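You operate a simulated robot arm through the tools that you are given. There is no shell and no other tool. Be economical: measure what you need, move in short steps, check, and stop when the job is done.

Carry out the task below with a simulated robot arm. There is one attempt and no reset: what you move stays moved.

Task
Fit the duct cuff, clamp it, start the extractor and set the suction in the green.
Fine: in that order; the damper lever sets the suction.

It is judged by the outcome, as a careful person would: the job done as asked, and still so three seconds after it is handed in. It fails if anything else is knocked over, pushed out of place, dropped, spilled or broken.

Robot
A 6-joint arm with a two-finger gripper, on a carriage that runs on a rail from [124, 0] to [-2216, 0] (x, y) and turns from -160 to 173 degrees about z. Base frame: it is fixed where the carriage stands at the start and does not move with it; the origin is on the floor, on the carriage's upright axis, x ahead of it, y to its left, z up; the surface under the hand at the start is at about z = 800. Readings come in mm, degrees, newtons and seconds.
Its first joint turns from -166.0 to 166.0 degrees. Places, roughly: black switch [500, 100, 500]; clamp ring lever [700, 300, 800]; damper lever [500, 200, 700]; extractor [800, 400, 400]; suction gauge pointer [500, 200, 500]. Payload 5 kg.
Tool frame: the origin (TCP) lies between the finger pads and is the grasp point; the fingertips stand 30 mm ahead of it; z points along the fingers, y is the line along which they close. Largest opening 176 mm; the body of the gripper starts 153 mm behind the TCP.
Orientation is that of the tool frame in the base frame, as a unit quaternion [w, x, y, z]. With the fingers straight down and closing along the base's y, the tool's x points along the base's -x, its y along +y and its z along -z.

Tools
- The arm moves only by the tool apply_moves. Its argument "plan" is a list of rows, each a list of 3 entries, a list of its own where there are three numbers: the shift along the tool's x, y, z in units of 50 mm (1.0 is 50 mm), then the turn, a rotation vector about the tool's x, y, z in units of 5 degrees (1.0 is 5 degrees), then the opening, from 0 (shut) to 1 (fully open). In form: [[[x, y, z], [rx, ry, rz], grip], ...]. A call has 1 to 8 rows; each row shifts and turns the commanded pose from where the row before left it, along the tool's axes as they then stand. A call with a number of a shift or a turn outside -1 to 1 is refused whole. Rows are played at 5 a second. More than 50 mm and 8.6 degrees between two rows, or a gripper value outside its range, and nothing of the call is played. A pose out of reach is approached as far as the arm can. The call stops where the force on the tool passes 40 N (or 10 N more than at its start, if that is more) or the arm is blocked; 0.2 s more then pass. The fingers move at their own pace and stop on an object; they squeeze with about 38 N. The grip force told is the motor's: it shows also when the fingers shut on nothing. Time passes only in rows, and 0.2 s behind the last, so rows that do not move let the fingers close. The reply holds the time, the measured pose of the TCP, the force on the tool along the base axes, the opening and the grip force, in the units named above and with some noise, with the torque about the TCP (base axes, N m) and any sound that the robot's microphone picked up, and new pictures: "views" is both (left out), scene, wrist or none.
- Cameras (640 x 400 px; columns grow to the right, rows downward): "scene" is now at [59.9, 230.2, 1590.4]; the picture's right is [0.24, -0.97, 0.00], its down [-0.67, -0.16, -0.72] and it looks along [0.70, 0.17, -0.69] (base axes); focal length 253 px, centre (320, 200). "wrist" rides on the gripper at [67, -9, -183] in the tool frame; the picture's right is [0.14, 0.99, 0.00], its down [-0.92, 0.13, -0.36] and it looks along [-0.36, 0.05, 0.93] (tool axes); focal length 251 px, centre (320, 200). There is no depth. A picture from a camera that has moved, and an enlarged one, comes with that camera's place and axes in the base frame and with its lens.
- slide_trunk(by): slides the trunk up (or, below 0, down) by that many mm; the arm and the scene camera ride with it, the base frame stays. It gives what a move gives, with no picture.
- steer(legs): drives the robot by 1 to 6 legs, each [ahead, left, turn to the left] in mm, mm and degrees, along the robot's own axes; the way and the turn of a leg run together, so that a leg with both is an arc; at most 1500 mm and 180 degrees a leg. The arm and the cameras ride along, it lands a little off, and it stops where it bumps. It keeps to its track: a leg is cut to what the track allows. It gives what a move gives, and a new picture of the scene camera.
- turn_head(pan, tilt): turns the head with the scene camera to pan (to the left, within 120 degrees either way) and tilt (down, from -29 to 69), counted from straight ahead of the robot. It gives what a move gives, and a new picture of the scene camera.
- close_up(camera, box): a new picture of the part [left, top, right, bottom] of that camera's present view, enlarged. The clock stands still meanwhile.
- job_done(): hands the job in; it is judged then, once.

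Work in short steps. Places have to be worked out from the pictures, the camera data and where the tool is seen: move nearer, look again, correct. Check each grasp and each placing, and mend what went wrong. You have 120 turns and 260 pictures in all, those below and enlarged ones among them. Open the gripper and draw the arm clear of the work before you hand the job in, unless the task says otherwise; then end with one line.

The tools are called after "Request:" as name(argument=value, ...) on one line, values as JSON. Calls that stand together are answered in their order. apply_moves: Moves the arm, as the interface text tells. Its arguments: {"type":"object","properties":{"plan":{"type":"array","items":{"type":"array"}},"views":{"type":"string","enum":["both","scene","wrist","none"]}},"required":["plan"]} The other tools are called the same way: slide_trunk (by) slides the trunk up or down; steer (legs) drives the base; turn_head (pan, tilt) turns the head that bears the scene camera; close_up (camera, box) takes an enlarged picture of a part of a camera's view; job_done () hands the job in.

At the start:

```text
t: 0.0
tool_pos: [715.2, 342.7, 1221.6]
orientation: [0.0, -0.001, 1.0, 0.0]
contact_force: [0.1, 0.7, -0.3]
moment: [-0.02, 0.02, -0.01]
opening: 176.1
grasp_force: 0.1
trunk travel left (down, up): [-150.0, 200.0]
robot x, y, heading: [3.3, 1.5, -0.1]
head pan, tilt: [13.7, 43.6]
```

scene: 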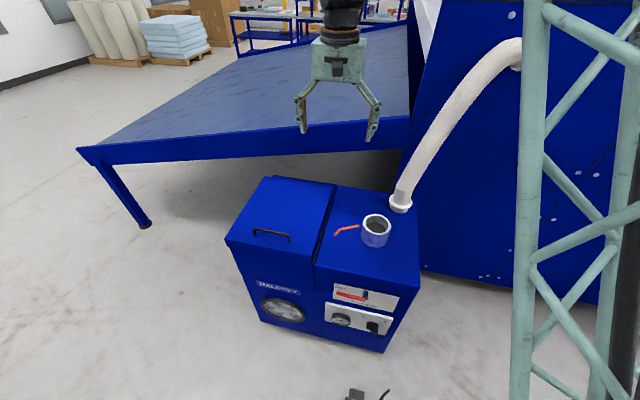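
wrist: 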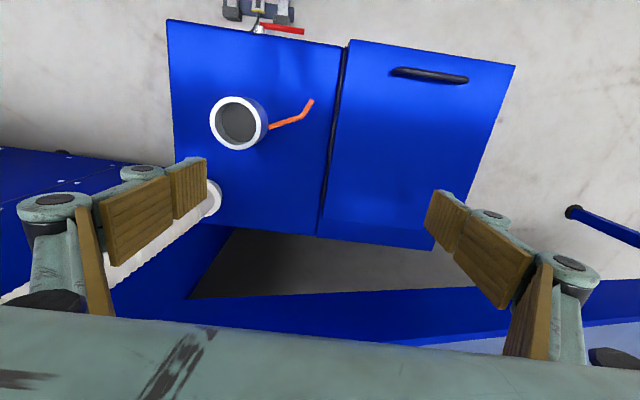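

The extractor stands ahead with a port (white ring with an orange lever) and a hose hanging behind it with a cuff. I'll look closer at these before moving.

Request:
close_up(camera="scene", box=[300, 160, 440, 260])

Request:
close_up(camera="scene", box=[300, 270, 420, 350])

Request:
close_up(camera="wrist", box=[140, 0, 360, 240])

```text
4.00 times, centred on (370, 210) of scene
camera zoom: at [59.9, 230.2, 1590.4], right [0.24, -0.97, 0.0], down [-0.67, -0.16, -0.72], along [0.7, 0.17, -0.69], focal length 1013 px, centre (120, 160)
```

zoom: 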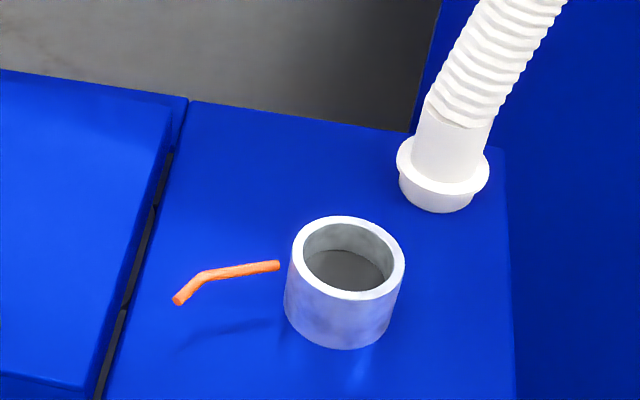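

```text
5.00 times, centred on (360, 310) of scene
camera zoom: at [59.9, 230.2, 1590.4], right [0.24, -0.97, 0.0], down [-0.67, -0.16, -0.72], along [0.7, 0.17, -0.69], focal length 1267 px, centre (120, -350)
```

zoom: 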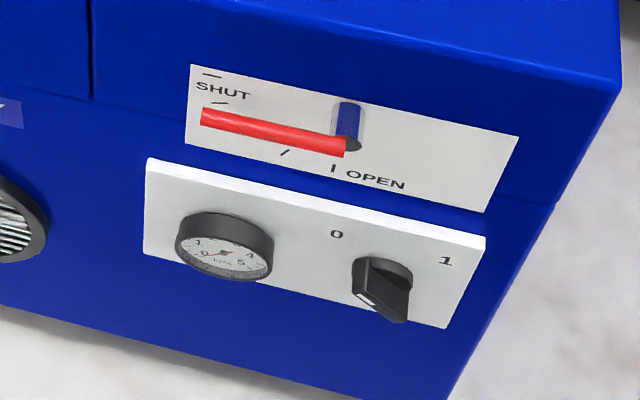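

```text
1.67 times, centred on (250, 120) of wrist
camera zoom: at [648.9, 334.1, 1404.2], right [-0.14, 0.99, 0.0], down [0.92, 0.13, 0.36], along [0.36, 0.05, -0.93], focal length 419 px, centre (437, 333)
```

zoom: 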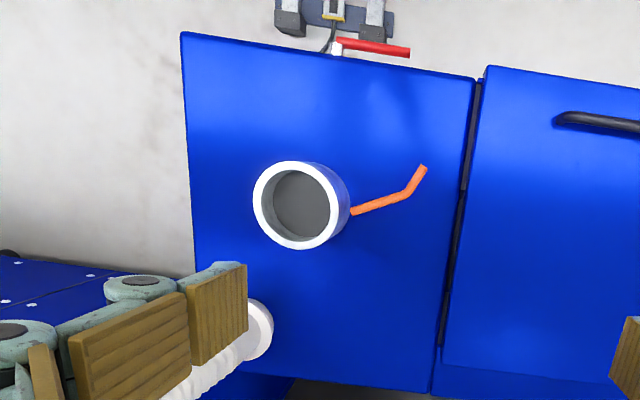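

Port rim triangulates near [713,169,872], with an outer diameter of about 105 and an inner of about 80. The cuff flange is near [894,80,842]. I'll shift the hand in -y so the wrist camera sees the cuff and hose clearly.

Request:
apply_moves(plan=[[[0, -1, 0], [0, 0, 0], 1], [[0, -1, 0], [0, 0, 0], 1], [[0, -1, 0], [0, 0, 0], 1], [[0, -1, 0], [0, 0, 0], 1], [[0, -1, 0], [0, 0, 0], 1], [[0, 0, 0], [0, 0, 0], 1]])

```text
t: 1.4
tool_pos: [716.4, 94.4, 1222.6]
orientation: [0.0, 0.0, 1.0, 0.0]
contact_force: [0.8, -1.4, 0.1]
moment: [0.32, -0.03, -0.01]
opening: 176.0
grasp_force: 0.0
trunk travel left (down, up): [-150.0, 200.0]
robot x, y, heading: [1.1, -1.7, -0.2]
head pan, tilt: [13.7, 43.6]
camera scene: at [59.8, 228.9, 1590.6], right [0.24, -0.97, 0.0], down [-0.67, -0.16, -0.72], along [0.7, 0.17, -0.69], focal length 253 px, centre (320, 200)
camera wrist: at [650.2, 84.7, 1406.3], right [-0.14, 0.99, 0.0], down [0.92, 0.13, 0.36], along [0.36, 0.05, -0.93], focal length 251 px, centre (320, 200)
```

scene: 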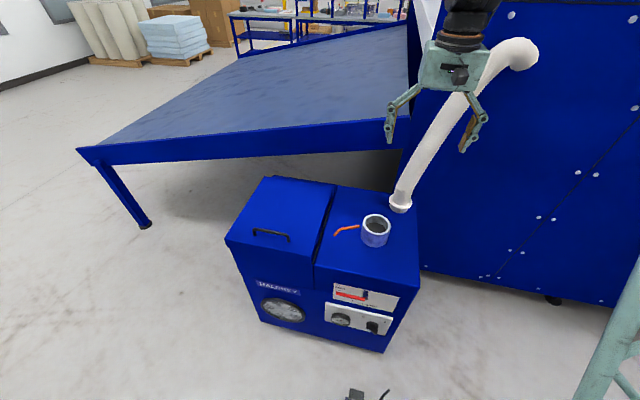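
wrist: 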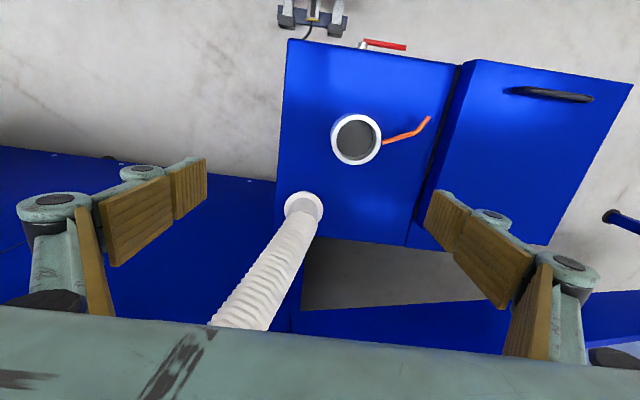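

Cuff confirmed near [894,81,842]. I'll take close-ups of cuff and hose to find its tilt.

Request:
close_up(camera="wrist", box=[240, 80, 440, 240])

Request:
close_up(camera="scene", box=[360, 170, 440, 220])

```text
2.50 times, centred on (340, 160) of wrist
camera zoom: at [650.2, 84.7, 1406.3], right [-0.14, 0.99, 0.0], down [0.92, 0.13, 0.36], along [0.36, 0.05, -0.93], focal length 629 px, centre (270, 300)
```

zoom: 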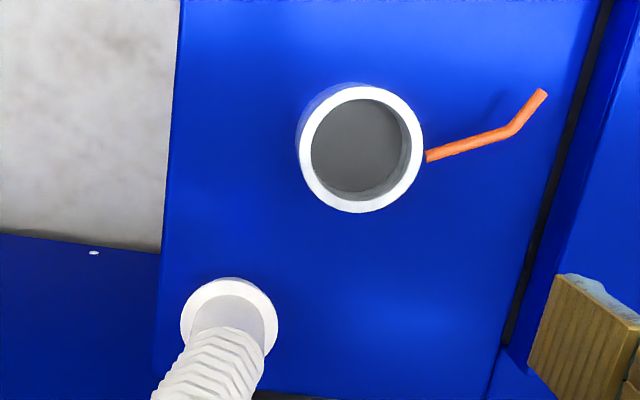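

```text
8.00 times, centred on (400, 195) of scene
camera zoom: at [59.8, 228.9, 1590.6], right [0.24, -0.97, 0.0], down [-0.67, -0.16, -0.72], along [0.7, 0.17, -0.69], focal length 2027 px, centre (-320, 240)
```

zoom: 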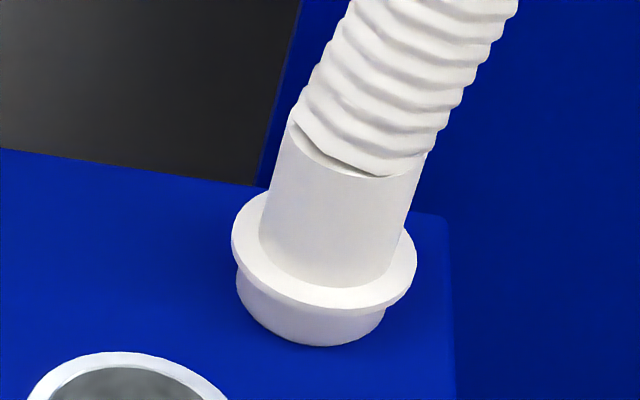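

The cuff stands upright on the top: a tube of about 77 mm from z≈847 to 910, with the hose leaning away in +x. I'll tilt the hand 45° forward so it can grip the tube from the robot side without hitting the hose.

Request:
apply_moves(plan=[[[0, 0, 0], [0, -1, 0], 1], [[0, 0, 0], [0, -1, 0], 1], [[0, 0, 0], [0, -1, 0], 1], [[0, 0, 0], [0, -1, 0], 1], [[0, 0, 0], [0, -1, 0], 1], [[0, 0, 0], [0, -1, 0], 1], [[0, 0, 0], [0, -1, 0], 1], [[0, 0, 0], [0, -1, 0], 1]], views="none")

Request:
apply_moves(plan=[[[0, 0, 0], [0, -1, 0], 1], [[0.56, -0.08, 0.9], [0, 0, 0], 1], [[0.56, -0.08, 0.9], [0, 0, 0], 1], [[0.56, -0.08, 0.9], [0, 0, 0], 1], [[0.56, -0.02, 0.9], [0, 0, 0], 1], [[0, 0, 0], [0, 0, 0], 1]])

```text
t: 3.2
tool_pos: [717.4, 90.4, 1221.1]
orientation: [0.323, 0.007, 0.946, -0.003]
contact_force: [1.0, -0.8, 1.9]
moment: [0.05, 0.15, 0.12]
opening: 176.1
grasp_force: 0.1
out of reach, approached as far as the arm can: row 8
trunk travel left (down, up): [-150.0, 200.0]
robot x, y, heading: [0.4, -2.2, -0.2]
head pan, tilt: [13.7, 43.6]
```

```text
refused: row 2 steps farther than a row can; nothing moved
```

The arm reached about 38° of tilt. I'll move toward the cuff first and add the rest of the tilt there.

Request:
apply_moves(plan=[[[0.35, -0.04, 0.79], [0, 0, 0], 1], [[0.35, -0.04, 0.79], [0, 0, 0], 1], [[0.35, -0.04, 0.79], [0, 0, 0], 1], [[0.35, -0.04, 0.79], [0, 0, 0], 1], [[0.35, -0.02, 0.79], [0, 0, 0], 1], [[0, 0, 0], [0, -1, 0], 1], [[0, 0, 0], [0, 0, 0], 1]])

```text
t: 4.8
tool_pos: [784.4, 88.1, 1024.7]
orientation: [0.379, -0.005, 0.925, -0.014]
contact_force: [-0.3, -0.2, 0.8]
moment: [0.02, 0.01, -0.03]
opening: 176.0
grasp_force: 0.0
out of reach, approached as far as the arm can: row 5, 6
trunk travel left (down, up): [-150.0, 200.0]
robot x, y, heading: [-3.5, -4.3, 0.1]
head pan, tilt: [13.7, 43.6]
camera scene: at [59.8, 230.4, 1590.4], right [0.24, -0.97, 0.0], down [-0.67, -0.16, -0.72], along [0.7, 0.17, -0.69], focal length 253 px, centre (320, 200)
camera wrist: at [607.5, 80.8, 1109.2], right [-0.1, 0.99, -0.13], down [0.4, 0.16, 0.9], along [0.91, 0.04, -0.41], focal length 251 px, centre (320, 200)
```

scene: 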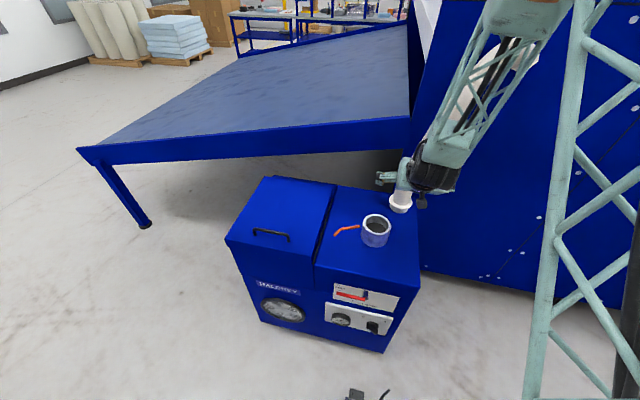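
wrist: 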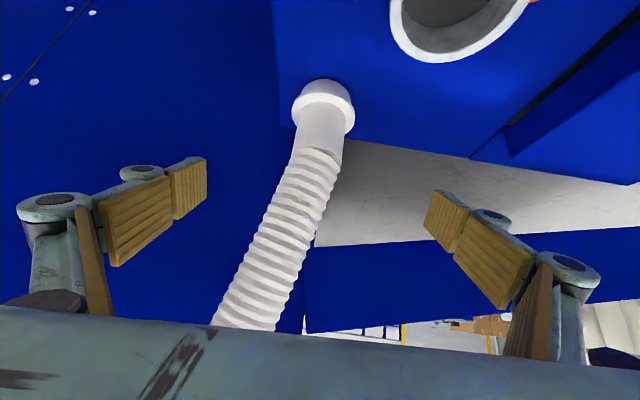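

The tilt is now about 44° and the cuff is straight ahead between the fingers. I'll advance about halfway and check reach.

Request:
apply_moves(plan=[[[0.2, -0.08, 0.85], [0, 0, 0], 1], [[0.2, -0.08, 0.85], [0, 0, 0], 1], [[0, 0, 0], [0, 0, 0], 1]])

```text
t: 5.6
tool_pos: [844.8, 92.3, 966.5]
orientation: [0.377, -0.003, 0.926, -0.017]
contact_force: [1.4, -0.2, -0.9]
moment: [0.0, -0.02, -0.04]
opening: 176.1
grasp_force: 0.0
out of reach, approached as far as the arm can: row 1, 2
trunk travel left (down, up): [-150.0, 200.0]
robot x, y, heading: [-0.5, -0.8, 0.1]
head pan, tilt: [13.7, 43.6]
camera scene: at [60.9, 230.5, 1590.3], right [0.24, -0.97, 0.0], down [-0.67, -0.16, -0.72], along [0.7, 0.17, -0.69], focal length 253 px, centre (320, 200)
camera wrist: at [668.2, 87.6, 1050.6], right [-0.09, 0.99, -0.13], down [0.41, 0.16, 0.9], along [0.91, 0.03, -0.42], focal length 251 px, centre (320, 200)
```

scene: 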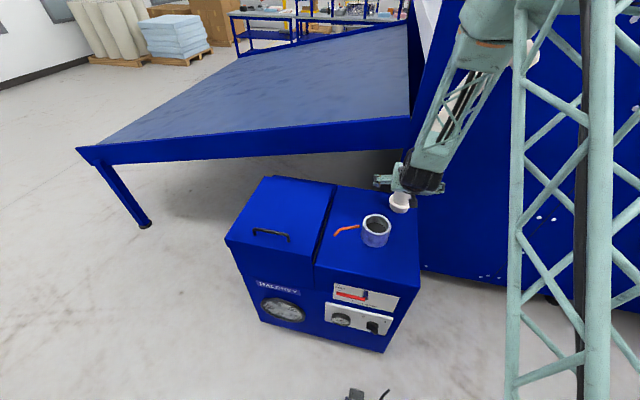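
wrist: 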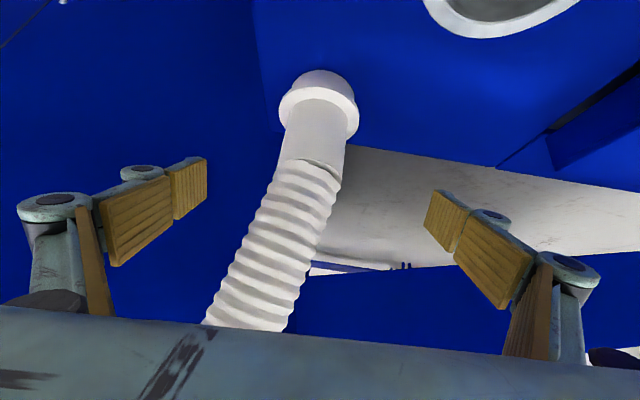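

The arm is near some limit because the forearm comes down steeply. Lowering the trunk brings the hand down without changing posture, and the clearances look fine, so I'll slide down 75 mm.

Request:
slide_trunk(by=-75)

Request:
apply_moves(plan=[[[0, -0.2, 0], [0, 0, 0], 1], [[0, 0, 0], [0, 0, 0], 1]])

```text
t: 6.7
tool_pos: [844.1, 92.6, 893.0]
orientation: [0.378, -0.004, 0.926, -0.017]
contact_force: [0.6, 0.4, -0.7]
moment: [0.0, 0.0, 0.01]
opening: 176.1
grasp_force: 0.1
trunk travel left (down, up): [-75.0, 275.0]
robot x, y, heading: [1.4, 4.0, -0.0]
head pan, tilt: [13.7, 43.6]
```

```text
t: 7.3
tool_pos: [843.4, 81.9, 892.5]
orientation: [0.377, 0.001, 0.926, -0.02]
contact_force: [0.0, 0.2, -0.5]
moment: [0.02, 0.02, 0.02]
opening: 176.0
grasp_force: 0.1
trunk travel left (down, up): [-75.0, 275.0]
robot x, y, heading: [0.9, 0.1, -0.1]
head pan, tilt: [13.7, 43.6]
camera scene: at [59.9, 230.2, 1515.4], right [0.24, -0.97, 0.0], down [-0.67, -0.16, -0.72], along [0.7, 0.17, -0.69], focal length 253 px, centre (320, 200)
camera wrist: at [667.0, 80.6, 976.7], right [-0.08, 0.99, -0.13], down [0.41, 0.15, 0.9], along [0.91, 0.02, -0.42], focal length 251 px, centre (320, 200)
```

scene: 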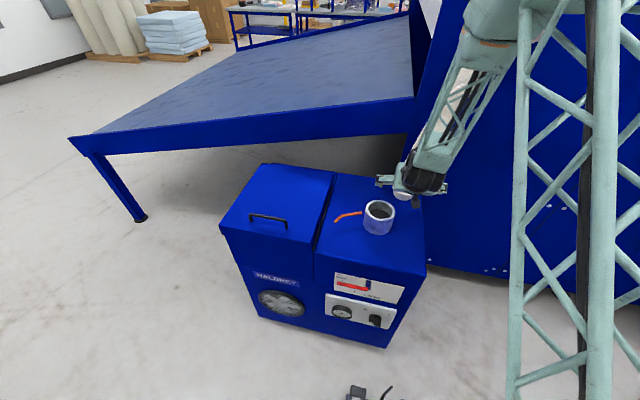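
wrist: 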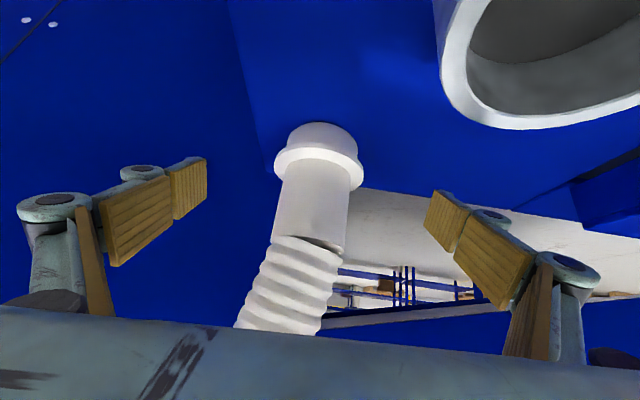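

Triangulating again with the newest view puts the flange at about [907,77,818] (lower and farther than first thought). I'll move forward mostly horizontally to about [900,78,866] and check.

Request:
apply_moves(plan=[[[-0.28, -0.04, 0.55], [0, 0, 0], 1], [[-0.28, -0.04, 0.55], [0, 0, 0], 1], [[0, 0, 0], [0, 0, 0], 1]])

```text
t: 8.1
tool_pos: [903.1, 77.7, 872.5]
orientation: [0.376, -0.002, 0.926, -0.022]
contact_force: [0.6, 1.0, -0.6]
moment: [-0.01, 0.0, 0.0]
opening: 175.7
grasp_force: 0.1
trunk travel left (down, up): [-75.0, 275.0]
robot x, y, heading: [2.8, -3.8, -0.3]
head pan, tilt: [13.7, 43.6]
camera scene: at [60.2, 230.2, 1515.4], right [0.24, -0.97, 0.0], down [-0.67, -0.16, -0.72], along [0.7, 0.17, -0.69], focal length 253 px, centre (320, 200)
camera wrist: at [726.5, 74.4, 958.4], right [-0.09, 0.99, -0.14], down [0.41, 0.16, 0.9], along [0.91, 0.02, -0.42], focal length 251 px, centre (320, 200)
```

scene: 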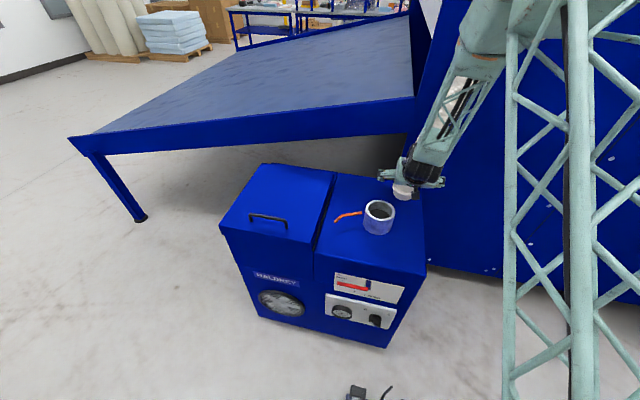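
wrist: 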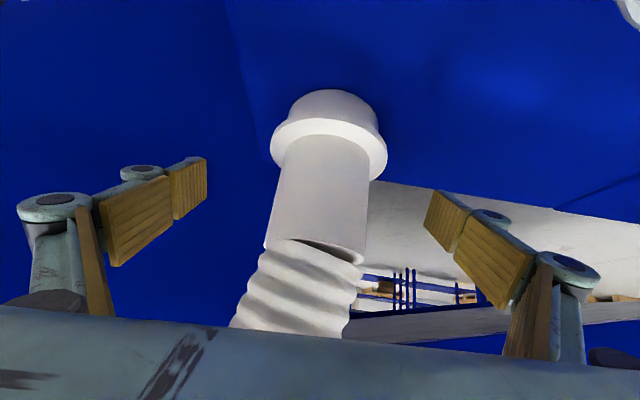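

The tube lies between the pads (axis ≈[900,77], flange top ≈824, fingertip bottoms ≈840). I'll close the gripper on it.

Request:
apply_moves(plan=[[[0, 0, 0], [0, 0, 0], 0.5], [[0, 0, 0], [0, 0, 0], 0.2], [[0, 0, 0], [0, 0, 0], 0.2], [[0, 0, 0], [0, 0, 0], 0.2], [[0, 0, 0], [0, 0, 0], 0.2]])

```text
t: 9.3
tool_pos: [903.3, 78.5, 875.4]
orientation: [0.377, -0.002, 0.926, -0.021]
contact_force: [-0.9, 0.6, 7.0]
moment: [0.37, 0.01, 0.06]
opening: 67.7
grasp_force: 38.3
trunk travel left (down, up): [-75.0, 275.0]
robot x, y, heading: [-0.0, 1.0, -0.0]
head pan, tilt: [13.7, 43.6]
camera scene: at [59.5, 230.3, 1515.4], right [0.24, -0.97, 0.0], down [-0.67, -0.16, -0.72], along [0.7, 0.17, -0.69], focal length 253 px, centre (320, 200)
camera wrist: at [726.1, 74.5, 959.3], right [-0.09, 0.99, -0.14], down [0.41, 0.16, 0.9], along [0.91, 0.02, -0.42], focal length 251 px, centre (320, 200)
```

scene: 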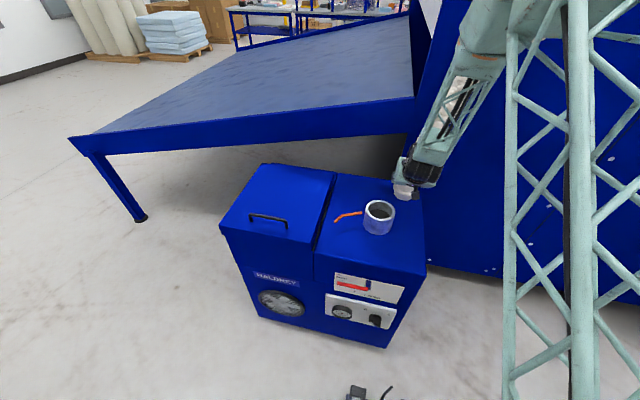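
wrist: 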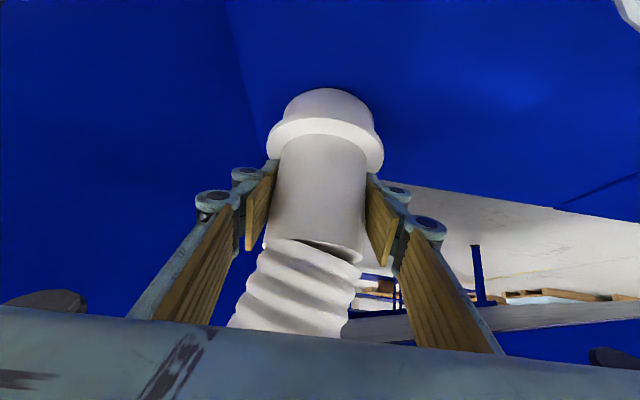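

The grip holds (opening 68, force 38). From the picture the cuff axis is about 25 mm behind the TCP and the flange about 31 mm below it. I'll lift it straight up with the trunk, keeping posture.

Request:
slide_trunk(by=90)

Request:
apply_moves(plan=[[[0, 0, 0], [0, 0, 0], 0.2]])

```text
t: 10.6
tool_pos: [902.1, 77.2, 963.3]
orientation: [0.376, -0.001, 0.926, -0.021]
contact_force: [-0.8, 0.7, -2.4]
moment: [0.02, -0.03, 0.01]
opening: 67.6
grasp_force: 37.5
trunk travel left (down, up): [-165.0, 185.0]
robot x, y, heading: [-2.0, -1.6, -0.2]
head pan, tilt: [13.7, 43.6]
```

```text
t: 11.0
tool_pos: [902.4, 77.3, 965.1]
orientation: [0.377, -0.002, 0.926, -0.02]
contact_force: [0.1, -0.4, -3.0]
moment: [-0.02, -0.01, -0.02]
opening: 67.7
grasp_force: 38.2
trunk travel left (down, up): [-165.0, 185.0]
robot x, y, heading: [-2.5, 0.4, -0.0]
head pan, tilt: [13.7, 43.6]
camera scene: at [60.0, 230.2, 1605.3], right [0.24, -0.97, 0.0], down [-0.67, -0.16, -0.72], along [0.7, 0.17, -0.69], focal length 253 px, centre (320, 200)
camera wrist: at [726.2, 74.4, 1048.7], right [-0.09, 0.99, -0.14], down [0.41, 0.16, 0.9], along [0.91, 0.02, -0.42], focal length 251 px, centre (320, 200)
```

scene: 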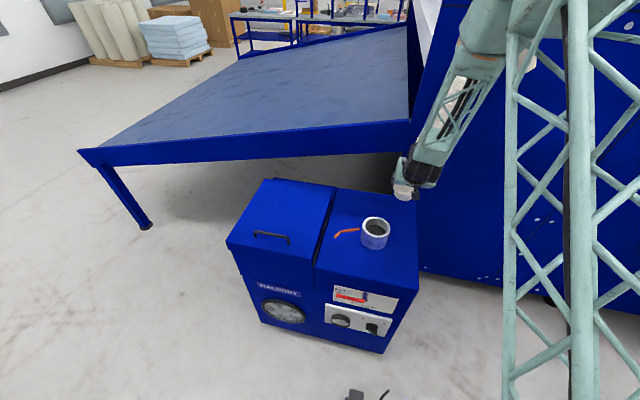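
wrist: 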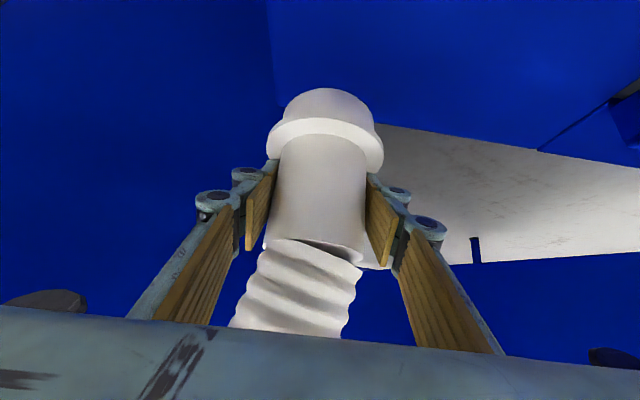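

It's lifted. I'll take close-ups from the scene camera to locate the cuff and port together.

Request:
close_up(camera="scene", box=[340, 160, 440, 260])

Request:
close_up(camera="wrist", box=[240, 60, 400, 180])

```text
4.00 times, centred on (390, 210) of scene
camera zoom: at [60.0, 230.2, 1605.3], right [0.24, -0.97, 0.0], down [-0.67, -0.16, -0.72], along [0.7, 0.17, -0.69], focal length 1013 px, centre (40, 160)
```

zoom: 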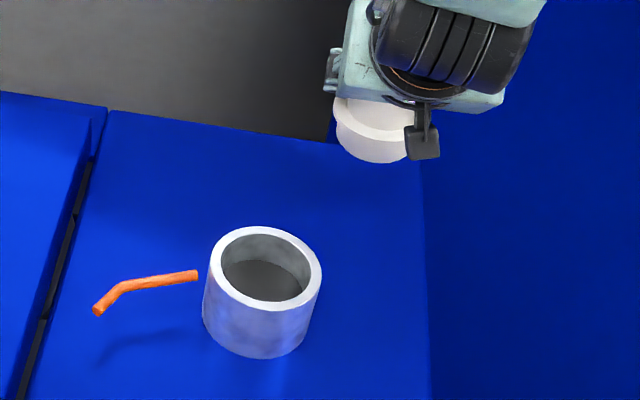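

```text
3.33 times, centred on (320, 120) of wrist
camera zoom: at [726.2, 74.4, 1048.7], right [-0.09, 0.99, -0.14], down [0.41, 0.16, 0.9], along [0.91, 0.02, -0.42], focal length 838 px, centre (320, 467)
```

zoom: 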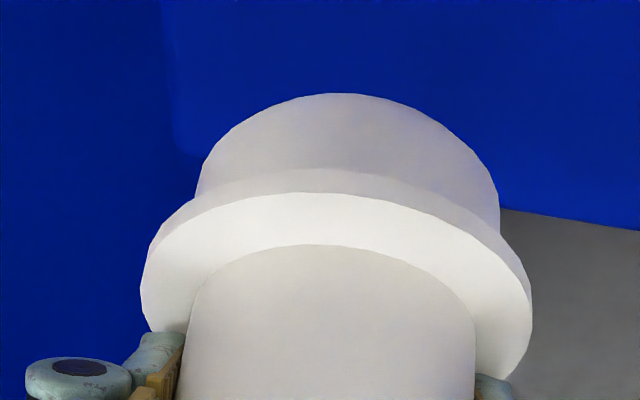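

Cuff flange now ≈[884,79,934] (offset from TCP ≈[-18,+2,-31]), port axis ≈[713,169], rim z≈872. I'll drive the carriage back 165 mm, which keeps the arm posture.

Request:
steer(legs=[[-165, 0, 0]])

Request:
apply_moves(plan=[[[0, 0.85, 0], [0, 0, 0], 0.2], [[0, 0.85, 0], [0, 0, 0], 0.2], [[0, 0, 0], [0, 0, 0], 0.2]])

```text
t: 12.5
tool_pos: [736.9, 78.9, 963.8]
orientation: [0.378, -0.002, 0.926, -0.021]
contact_force: [-0.6, 0.5, -2.2]
moment: [-0.01, 0.01, -0.01]
opening: 67.9
grasp_force: 37.7
trunk travel left (down, up): [-165.0, 185.0]
robot x, y, heading: [-165.7, 0.9, 0.2]
head pan, tilt: [13.7, 43.6]
camera scene: at [-105.8, 230.4, 1605.4], right [0.24, -0.97, 0.0], down [-0.67, -0.16, -0.72], along [0.7, 0.17, -0.69], focal length 253 px, centre (320, 200)
```

scene: 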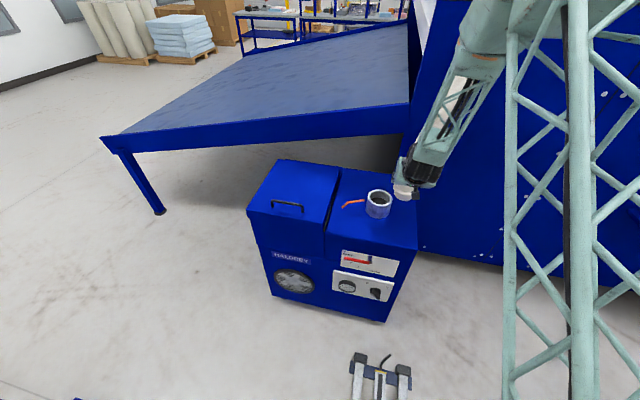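

```text
t: 13.3
tool_pos: [737.6, 166.6, 961.4]
orientation: [0.377, -0.003, 0.926, -0.021]
contact_force: [0.4, 1.9, -3.9]
moment: [-0.27, -0.06, -0.2]
opening: 67.6
grasp_force: 38.6
trunk travel left (down, up): [-165.0, 185.0]
robot x, y, heading: [-165.0, -0.3, -0.1]
head pan, tilt: [13.7, 43.6]
camera scene: at [-105.9, 231.6, 1605.2], right [0.24, -0.97, 0.0], down [-0.67, -0.17, -0.72], along [0.7, 0.17, -0.69], focal length 253 px, centre (320, 200)
camera wrist: at [561.2, 162.5, 1046.4], right [-0.09, 0.99, -0.14], down [0.41, 0.16, 0.9], along [0.91, 0.02, -0.42], focal length 251 px, centre (320, 200)
```

scene: 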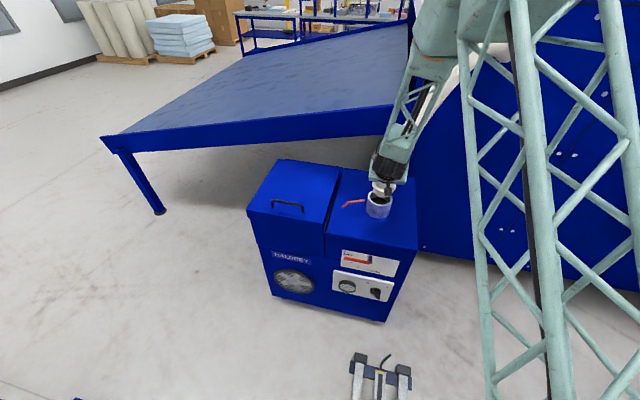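
wrist: 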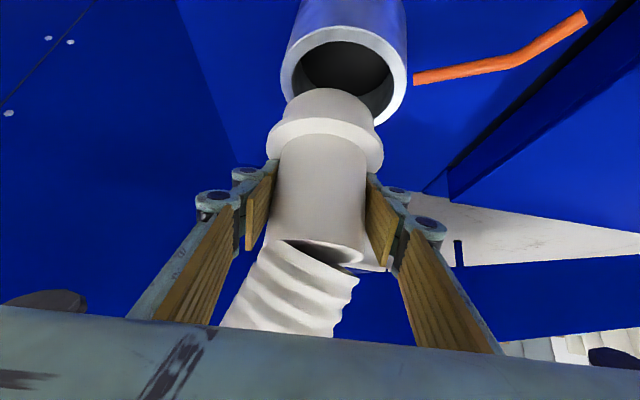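

Both the port and the cuff show in the wrist view; by the same camera the cuff is about 5 mm short in y and perhaps up to 15 mm far in x. A scene close-up will cross-check.

Request:
close_up(camera="scene", box=[340, 160, 420, 230])

Request:
close_up(camera="wrist", box=[240, 0, 440, 180])

```text
5.71 times, centred on (380, 195) of scene
camera zoom: at [-105.9, 231.6, 1605.2], right [0.24, -0.97, 0.0], down [-0.67, -0.17, -0.72], along [0.7, 0.17, -0.69], focal length 1448 px, centre (-23, 229)
```

zoom: 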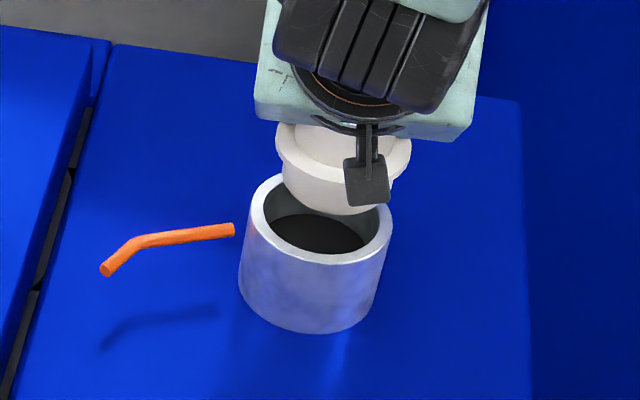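

```text
2.22 times, centred on (340, 90) of wrist
camera zoom: at [561.2, 162.5, 1046.4], right [-0.09, 0.99, -0.14], down [0.41, 0.16, 0.9], along [0.91, 0.02, -0.42], focal length 559 px, centre (276, 444)
```

zoom: 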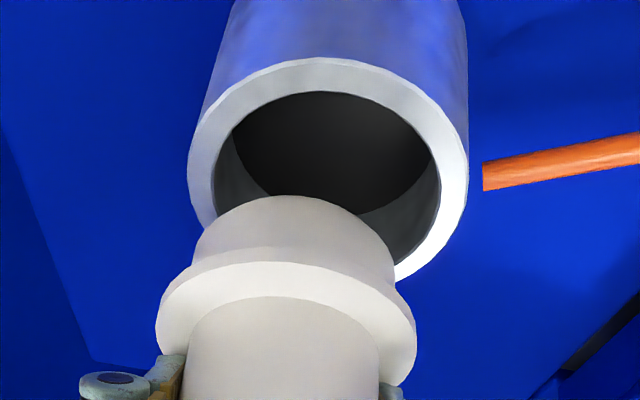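

Both cameras agree: shift about -10..-13 in x and +5 in y. I'll apply it while lowering 25 mm, then compare the spigot end with the rim directly.

Request:
apply_moves(plan=[[[0.25, 0.06, 0.11], [0, 0, 0], 0.2], [[0.25, 0.06, 0.11], [0, 0, 0], 0.2], [[0, 0, 0], [0, 0, 0], 0.2]], views="none")

Request:
close_up(camera="scene", box=[340, 160, 420, 230])

Request:
close_up(camera="wrist", box=[240, 0, 440, 180])

```text
t: 13.8
tool_pos: [733.7, 169.1, 949.6]
orientation: [0.385, 0.0, 0.923, -0.02]
contact_force: [1.5, 3.5, 16.7]
moment: [0.88, -0.31, 0.0]
opening: 67.5
grasp_force: 38.2
trunk travel left (down, up): [-165.0, 185.0]
robot x, y, heading: [-165.7, -1.4, -0.2]
head pan, tilt: [13.7, 43.6]
stopped in row 2: the force on the tool passed its limit at 52 N (the readings are from after the stop); the commanded pose is now the measured one
```

```text
5.71 times, centred on (380, 195) of scene
camera zoom: at [-106.9, 229.9, 1605.6], right [0.24, -0.97, 0.0], down [-0.67, -0.16, -0.72], along [0.7, 0.17, -0.69], focal length 1448 px, centre (-23, 229)
```

zoom: 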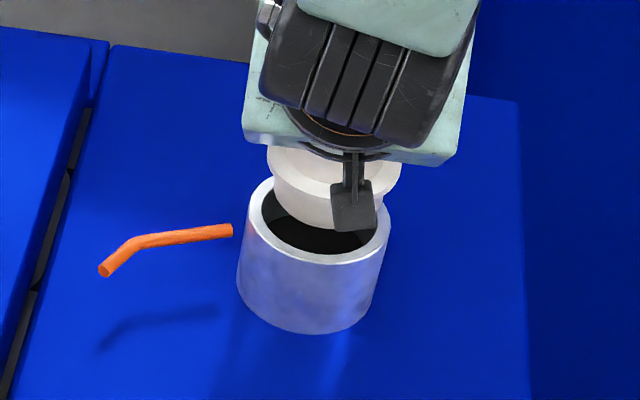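

```text
2.22 times, centred on (340, 90) of wrist
camera zoom: at [556.7, 165.4, 1030.3], right [-0.08, 0.99, -0.13], down [0.39, 0.16, 0.91], along [0.92, 0.02, -0.4], focal length 559 px, centre (276, 444)
```

zoom: 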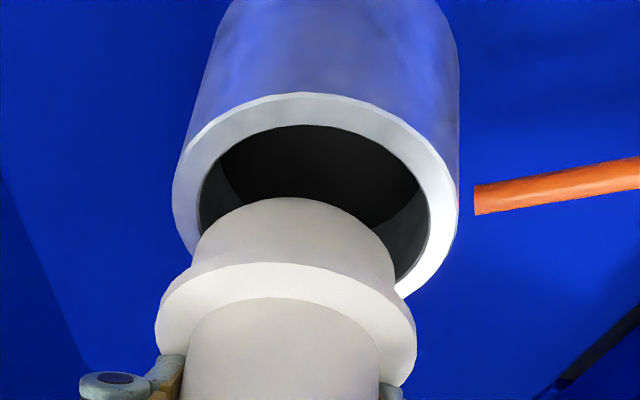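

The spigot touched the rim (52 N, stopped), so the spigot bottom is level with the rim, and both views now agree that it must move about -31 in x and +5.5 in y. I'll raise 12 mm and then shift.

Request:
apply_moves(plan=[[[-0.17, 0, -0.17], [0, 0.2, 0], 0.2], [[0.22, 0.05, -0.22], [0, 0, 0], 0.2], [[0.22, 0.06, -0.22], [0, 0, 0], 0.2], [[0, 0, 0], [0, 0, 0], 0.2]], views="none")

Request:
close_up(camera="scene", box=[340, 160, 420, 230])

Request:
close_up(camera="wrist", box=[240, 0, 440, 180])

```text
t: 14.8
tool_pos: [702.4, 175.4, 958.6]
orientation: [0.375, 0.0, 0.927, -0.021]
contact_force: [-0.3, -0.5, -2.6]
moment: [-0.03, -0.04, -0.02]
opening: 67.8
grasp_force: 37.7
trunk travel left (down, up): [-165.0, 185.0]
robot x, y, heading: [-163.3, -2.0, 0.2]
head pan, tilt: [13.7, 43.6]
```

```text
5.71 times, centred on (380, 195) of scene
camera zoom: at [-105.9, 230.5, 1605.3], right [0.24, -0.97, 0.0], down [-0.67, -0.16, -0.72], along [0.7, 0.17, -0.69], focal length 1448 px, centre (-23, 229)
```

zoom: 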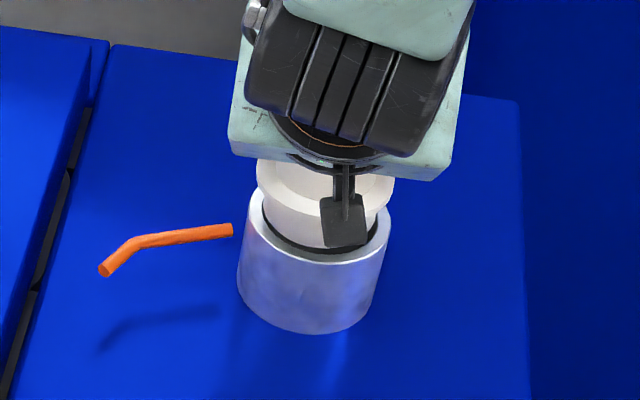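

```text
2.22 times, centred on (340, 90) of wrist
camera zoom: at [526.5, 171.9, 1044.3], right [-0.08, 0.99, -0.13], down [0.41, 0.16, 0.9], along [0.91, 0.02, -0.42], focal length 559 px, centre (276, 444)
```

zoom: 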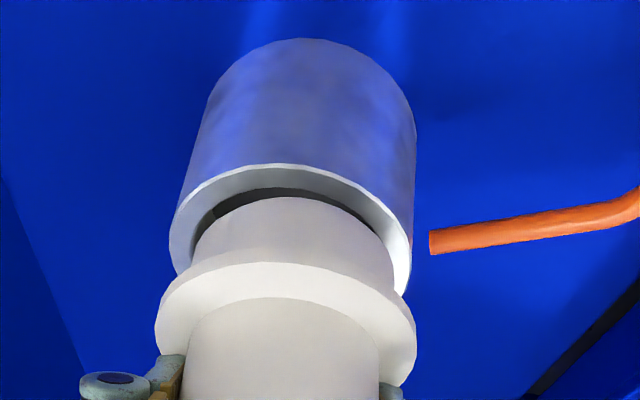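

It looks aligned in both views. I'll lower straight down in small steps.

Request:
apply_moves(plan=[[[0.11, -0.01, 0.11], [0, 0, 0], 0.2], [[0.11, -0.01, 0.11], [0, 0, 0], 0.2], [[0.11, 0, 0.11], [0, 0, 0], 0.2], [[0, 0, 0], [0, 0, 0], 0.2]], views="none")

Request:
close_up(camera="scene", box=[340, 160, 420, 230])

Request:
close_up(camera="wrist", box=[240, 0, 440, 180])

```text
t: 15.6
tool_pos: [705.7, 175.6, 947.5]
orientation: [0.381, -0.001, 0.924, -0.019]
contact_force: [3.4, 0.1, 11.0]
moment: [0.37, -0.12, -0.17]
opening: 67.4
grasp_force: 37.7
trunk travel left (down, up): [-165.0, 185.0]
robot x, y, heading: [-164.0, 0.2, 0.3]
head pan, tilt: [13.7, 43.6]
stopped in row 3: the force on the tool passed its limit at 44 N (the readings are from after the stop); the commanded pose is now the measured one
```

```text
5.71 times, centred on (380, 195) of scene
camera zoom: at [-106.6, 230.2, 1605.4], right [0.24, -0.97, 0.0], down [-0.67, -0.16, -0.72], along [0.7, 0.17, -0.69], focal length 1448 px, centre (-23, 229)
```

zoom: 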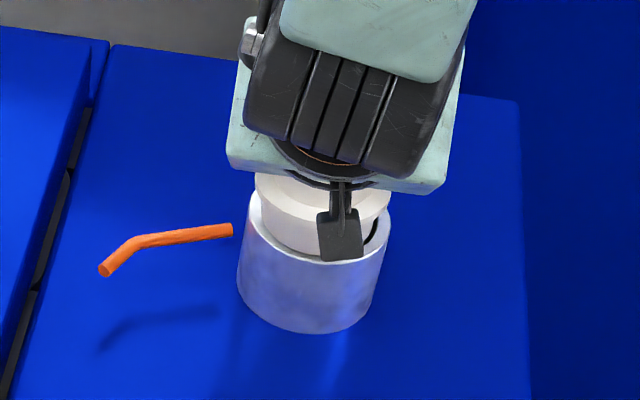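

```text
2.22 times, centred on (340, 90) of wrist
camera zoom: at [529.2, 171.5, 1030.5], right [-0.08, 0.99, -0.13], down [0.4, 0.16, 0.9], along [0.91, 0.02, -0.41], focal length 559 px, centre (276, 444)
```

zoom: 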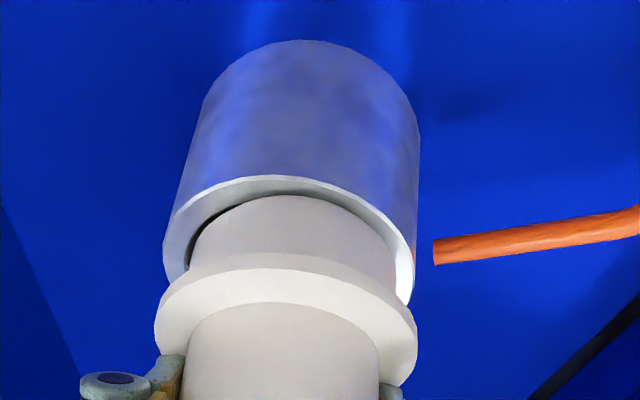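

It touches the rim on the +y side: the scene view shows the free gap on the right. I'll raise 4 mm, shift -4 mm in y, restore the tilt and go down again.

Request:
apply_moves(plan=[[[-0.08, -0.08, -0.08], [0, 0.13, 0], 0.2], [[0, 0, 0], [0, 0, 0], 0.2], [[0.08, 0, 0.08], [0, 0, 0], 0.2], [[0.08, 0, 0.08], [0, 0, 0], 0.2], [[0.08, 0, 0.08], [0, 0, 0], 0.2], [[0, 0, 0], [0, 0, 0], 0.2]], views="none")

Request:
close_up(camera="scene", box=[340, 160, 420, 230])

Request:
close_up(camera="wrist", box=[240, 0, 440, 180])

```text
t: 16.7
tool_pos: [709.4, 170.5, 944.2]
orientation: [0.38, 0.002, 0.925, -0.02]
contact_force: [3.7, 0.2, 9.1]
moment: [0.37, 0.05, -0.1]
opening: 66.8
grasp_force: 38.2
trunk travel left (down, up): [-165.0, 185.0]
robot x, y, heading: [-161.2, 0.1, 0.1]
head pan, tilt: [13.7, 43.6]
stopped in row 5: the force on the tool passed its limit at 46 N (the readings are from after the stop); the commanded pose is now the measured one
```

```text
5.71 times, centred on (380, 195) of scene
camera zoom: at [-106.4, 230.2, 1605.2], right [0.24, -0.97, 0.0], down [-0.67, -0.16, -0.72], along [0.7, 0.17, -0.69], focal length 1448 px, centre (-23, 229)
```

zoom: 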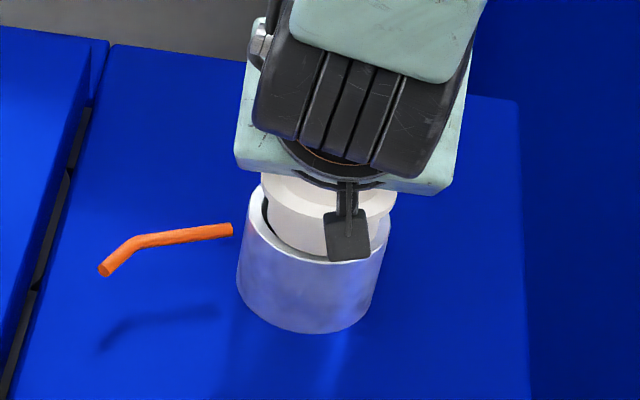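

```text
2.22 times, centred on (340, 90) of wrist
camera zoom: at [532.8, 167.2, 1027.8], right [-0.08, 0.99, -0.13], down [0.4, 0.15, 0.9], along [0.91, 0.02, -0.41], focal length 559 px, centre (276, 444)
```

zoom: 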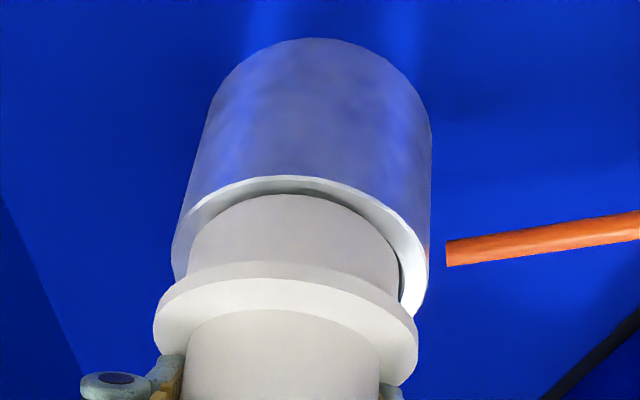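

Now the gap shows on the +y side and at the front, so the centre is about +2.5 in y and -2.5 in x from here. I'll raise, correct and descend again.

Request:
apply_moves(plan=[[[-0.02, 0.05, -0.092], [0, 0.08, 0], 0.2], [[0, 0, 0], [0, 0, 0], 0.2], [[0.06, 0, 0.06], [0, 0, 0], 0.2], [[0.06, 0, 0.06], [0, 0, 0], 0.2], [[0.06, 0, 0.06], [0, 0, 0], 0.2], [[0.06, 0, 0.06], [0, 0, 0], 0.2], [[0, 0, 0], [0, 0, 0], 0.2]], views="none")

Request:
close_up(camera="scene", box=[360, 180, 410, 210])

Request:
close_up(camera="wrist", box=[290, 60, 450, 160])

```text
t: 17.7
tool_pos: [710.0, 171.1, 943.5]
orientation: [0.381, 0.004, 0.924, -0.019]
contact_force: [5.8, -1.7, 7.3]
moment: [0.21, -0.25, -0.15]
opening: 66.6
grasp_force: 38.1
trunk travel left (down, up): [-165.0, 185.0]
robot x, y, heading: [-162.6, -0.8, 0.1]
head pan, tilt: [13.7, 43.6]
stopped in row 5: the force on the tool passed its limit at 43 N (the readings are from after the stop); the commanded pose is now the measured one
```

```text
12.80 times, centred on (385, 195) of scene
camera zoom: at [-106.2, 230.1, 1605.2], right [0.24, -0.97, 0.0], down [-0.67, -0.16, -0.72], along [0.7, 0.17, -0.69], focal length 3243 px, centre (-512, 264)
```

zoom: 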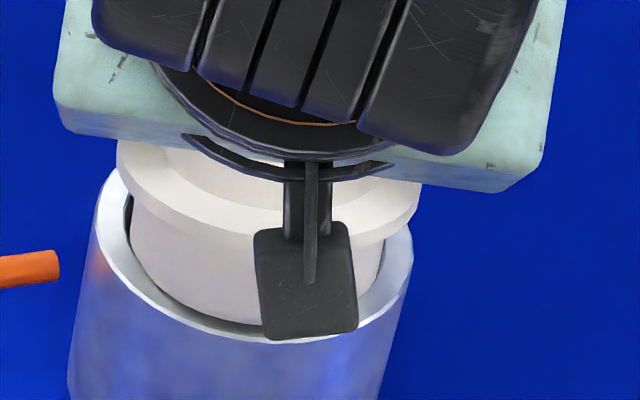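

```text
4.00 times, centred on (370, 110) of wrist
camera zoom: at [533.5, 169.2, 1026.1], right [-0.08, 0.99, -0.13], down [0.4, 0.15, 0.9], along [0.91, 0.02, -0.41], focal length 1006 px, centre (120, 560)
```

zoom: 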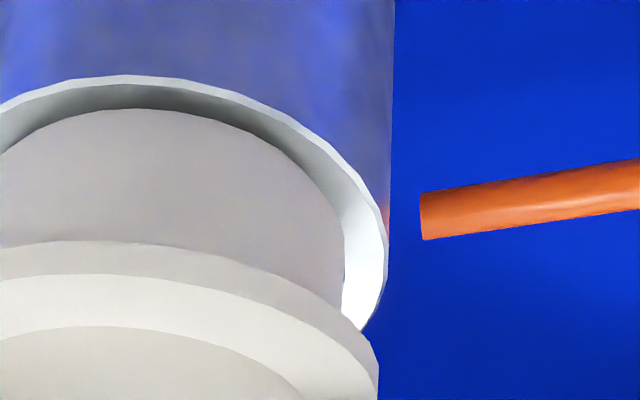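

The rim is pushing the cuff toward +x and -y (reaction 5.8, -1.7), so I'll follow it: raise 3, shift +3 in x and -1 in y, and go down again.

Request:
apply_moves(plan=[[[-0.085, -0.02, 0], [0, 0.08, 0], 0.2], [[0, 0, 0], [0, 0, 0], 0.2], [[0.06, 0, 0.06], [0, 0, 0], 0.2], [[0.06, 0, 0.06], [0, 0, 0], 0.2], [[0.06, 0, 0.06], [0, 0, 0], 0.2], [[0.06, 0, 0.06], [0, 0, 0], 0.2], [[0, 0, 0], [0, 0, 0], 0.2]], views="none")

Request:
close_up(camera="scene", box=[360, 180, 410, 210])

Request:
close_up(camera="wrist", box=[260, 60, 420, 160])

```text
t: 18.9
tool_pos: [715.8, 171.4, 940.8]
orientation: [0.382, 0.004, 0.924, -0.018]
contact_force: [2.9, -0.6, 11.2]
moment: [0.22, 0.13, -0.01]
opening: 66.7
grasp_force: 37.8
trunk travel left (down, up): [-165.0, 185.0]
robot x, y, heading: [-167.7, 0.7, 0.1]
head pan, tilt: [13.7, 43.6]
stopped in row 5: the force on the tool passed its limit at 43 N (the readings are from after the stop); the commanded pose is now the measured one
```

```text
12.80 times, centred on (385, 195) of scene
camera zoom: at [-106.5, 230.0, 1605.3], right [0.24, -0.97, 0.0], down [-0.67, -0.16, -0.72], along [0.7, 0.17, -0.69], focal length 3243 px, centre (-512, 264)
```

zoom: 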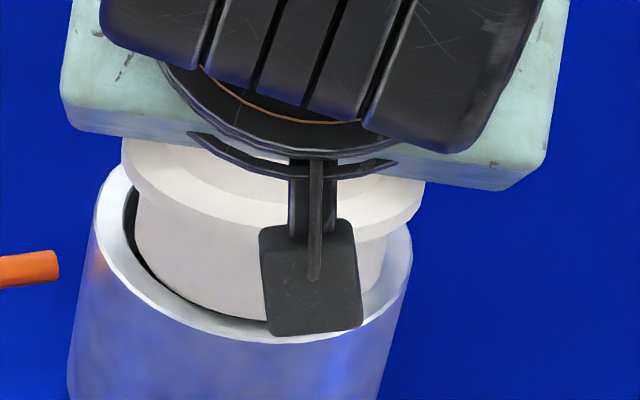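

```text
4.00 times, centred on (340, 110) of wrist
camera zoom: at [538.5, 167.5, 1022.8], right [-0.08, 0.99, -0.13], down [0.4, 0.15, 0.9], along [0.91, 0.02, -0.41], focal length 1006 px, centre (240, 560)
```

zoom: 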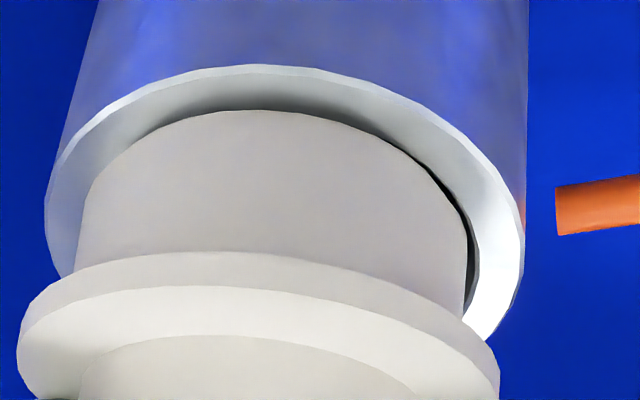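

It's now centred in x (gap of about 2 mm at the front) but about 2.5 mm off toward -y. I'll raise slightly, shift +2.5 in y and lower.

Request:
apply_moves(plan=[[[-0.04, 0.05, -0.04], [0, 0.08, 0], 0.2], [[0, 0, 0], [0, 0, 0], 0.2], [[0.06, 0, 0.06], [0, 0, 0], 0.2], [[0.06, 0, 0.06], [0, 0, 0], 0.2], [[0.06, 0, 0.06], [0, 0, 0], 0.2], [[0.06, 0, 0.06], [0, 0, 0], 0.2], [[0, 0, 0], [0, 0, 0], 0.2]], views="none")

Request:
close_up(camera="scene", box=[360, 180, 410, 210])

Request:
close_up(camera="wrist", box=[260, 60, 420, 160])

```text
t: 20.0
tool_pos: [720.2, 171.8, 936.3]
orientation: [0.382, 0.006, 0.924, -0.018]
contact_force: [2.7, -2.0, 6.9]
moment: [0.07, -0.01, -0.08]
opening: 66.7
grasp_force: 38.0
trunk travel left (down, up): [-165.0, 185.0]
robot x, y, heading: [-169.8, -1.8, -0.1]
head pan, tilt: [13.7, 43.6]
stopped in row 5: the force on the tool passed its limit at 42 N (the readings are from after the stop); the commanded pose is now the measured one
```

```text
12.80 times, centred on (385, 195) of scene
camera zoom: at [-106.1, 229.8, 1605.2], right [0.24, -0.97, 0.0], down [-0.67, -0.16, -0.72], along [0.7, 0.17, -0.69], focal length 3243 px, centre (-512, 264)
```

zoom: 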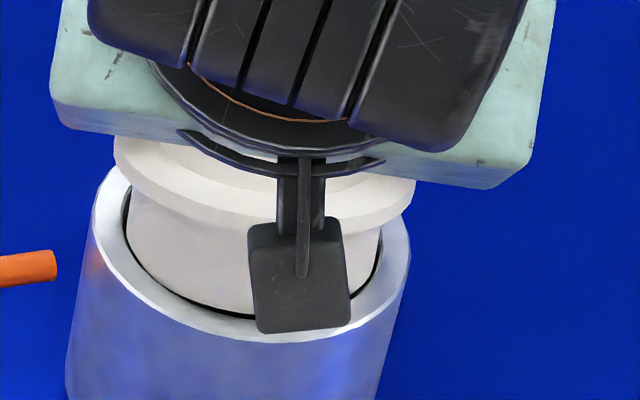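

```text
4.00 times, centred on (340, 110) of wrist
camera zoom: at [542.1, 169.6, 1019.7], right [-0.07, 0.99, -0.13], down [0.4, 0.15, 0.9], along [0.91, 0.02, -0.41], focal length 1006 px, centre (240, 560)
```

zoom: 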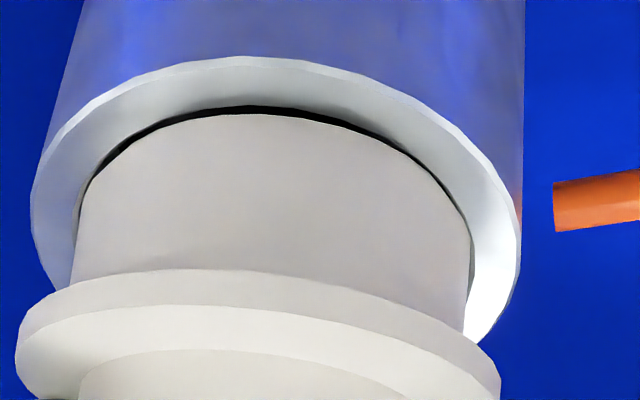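

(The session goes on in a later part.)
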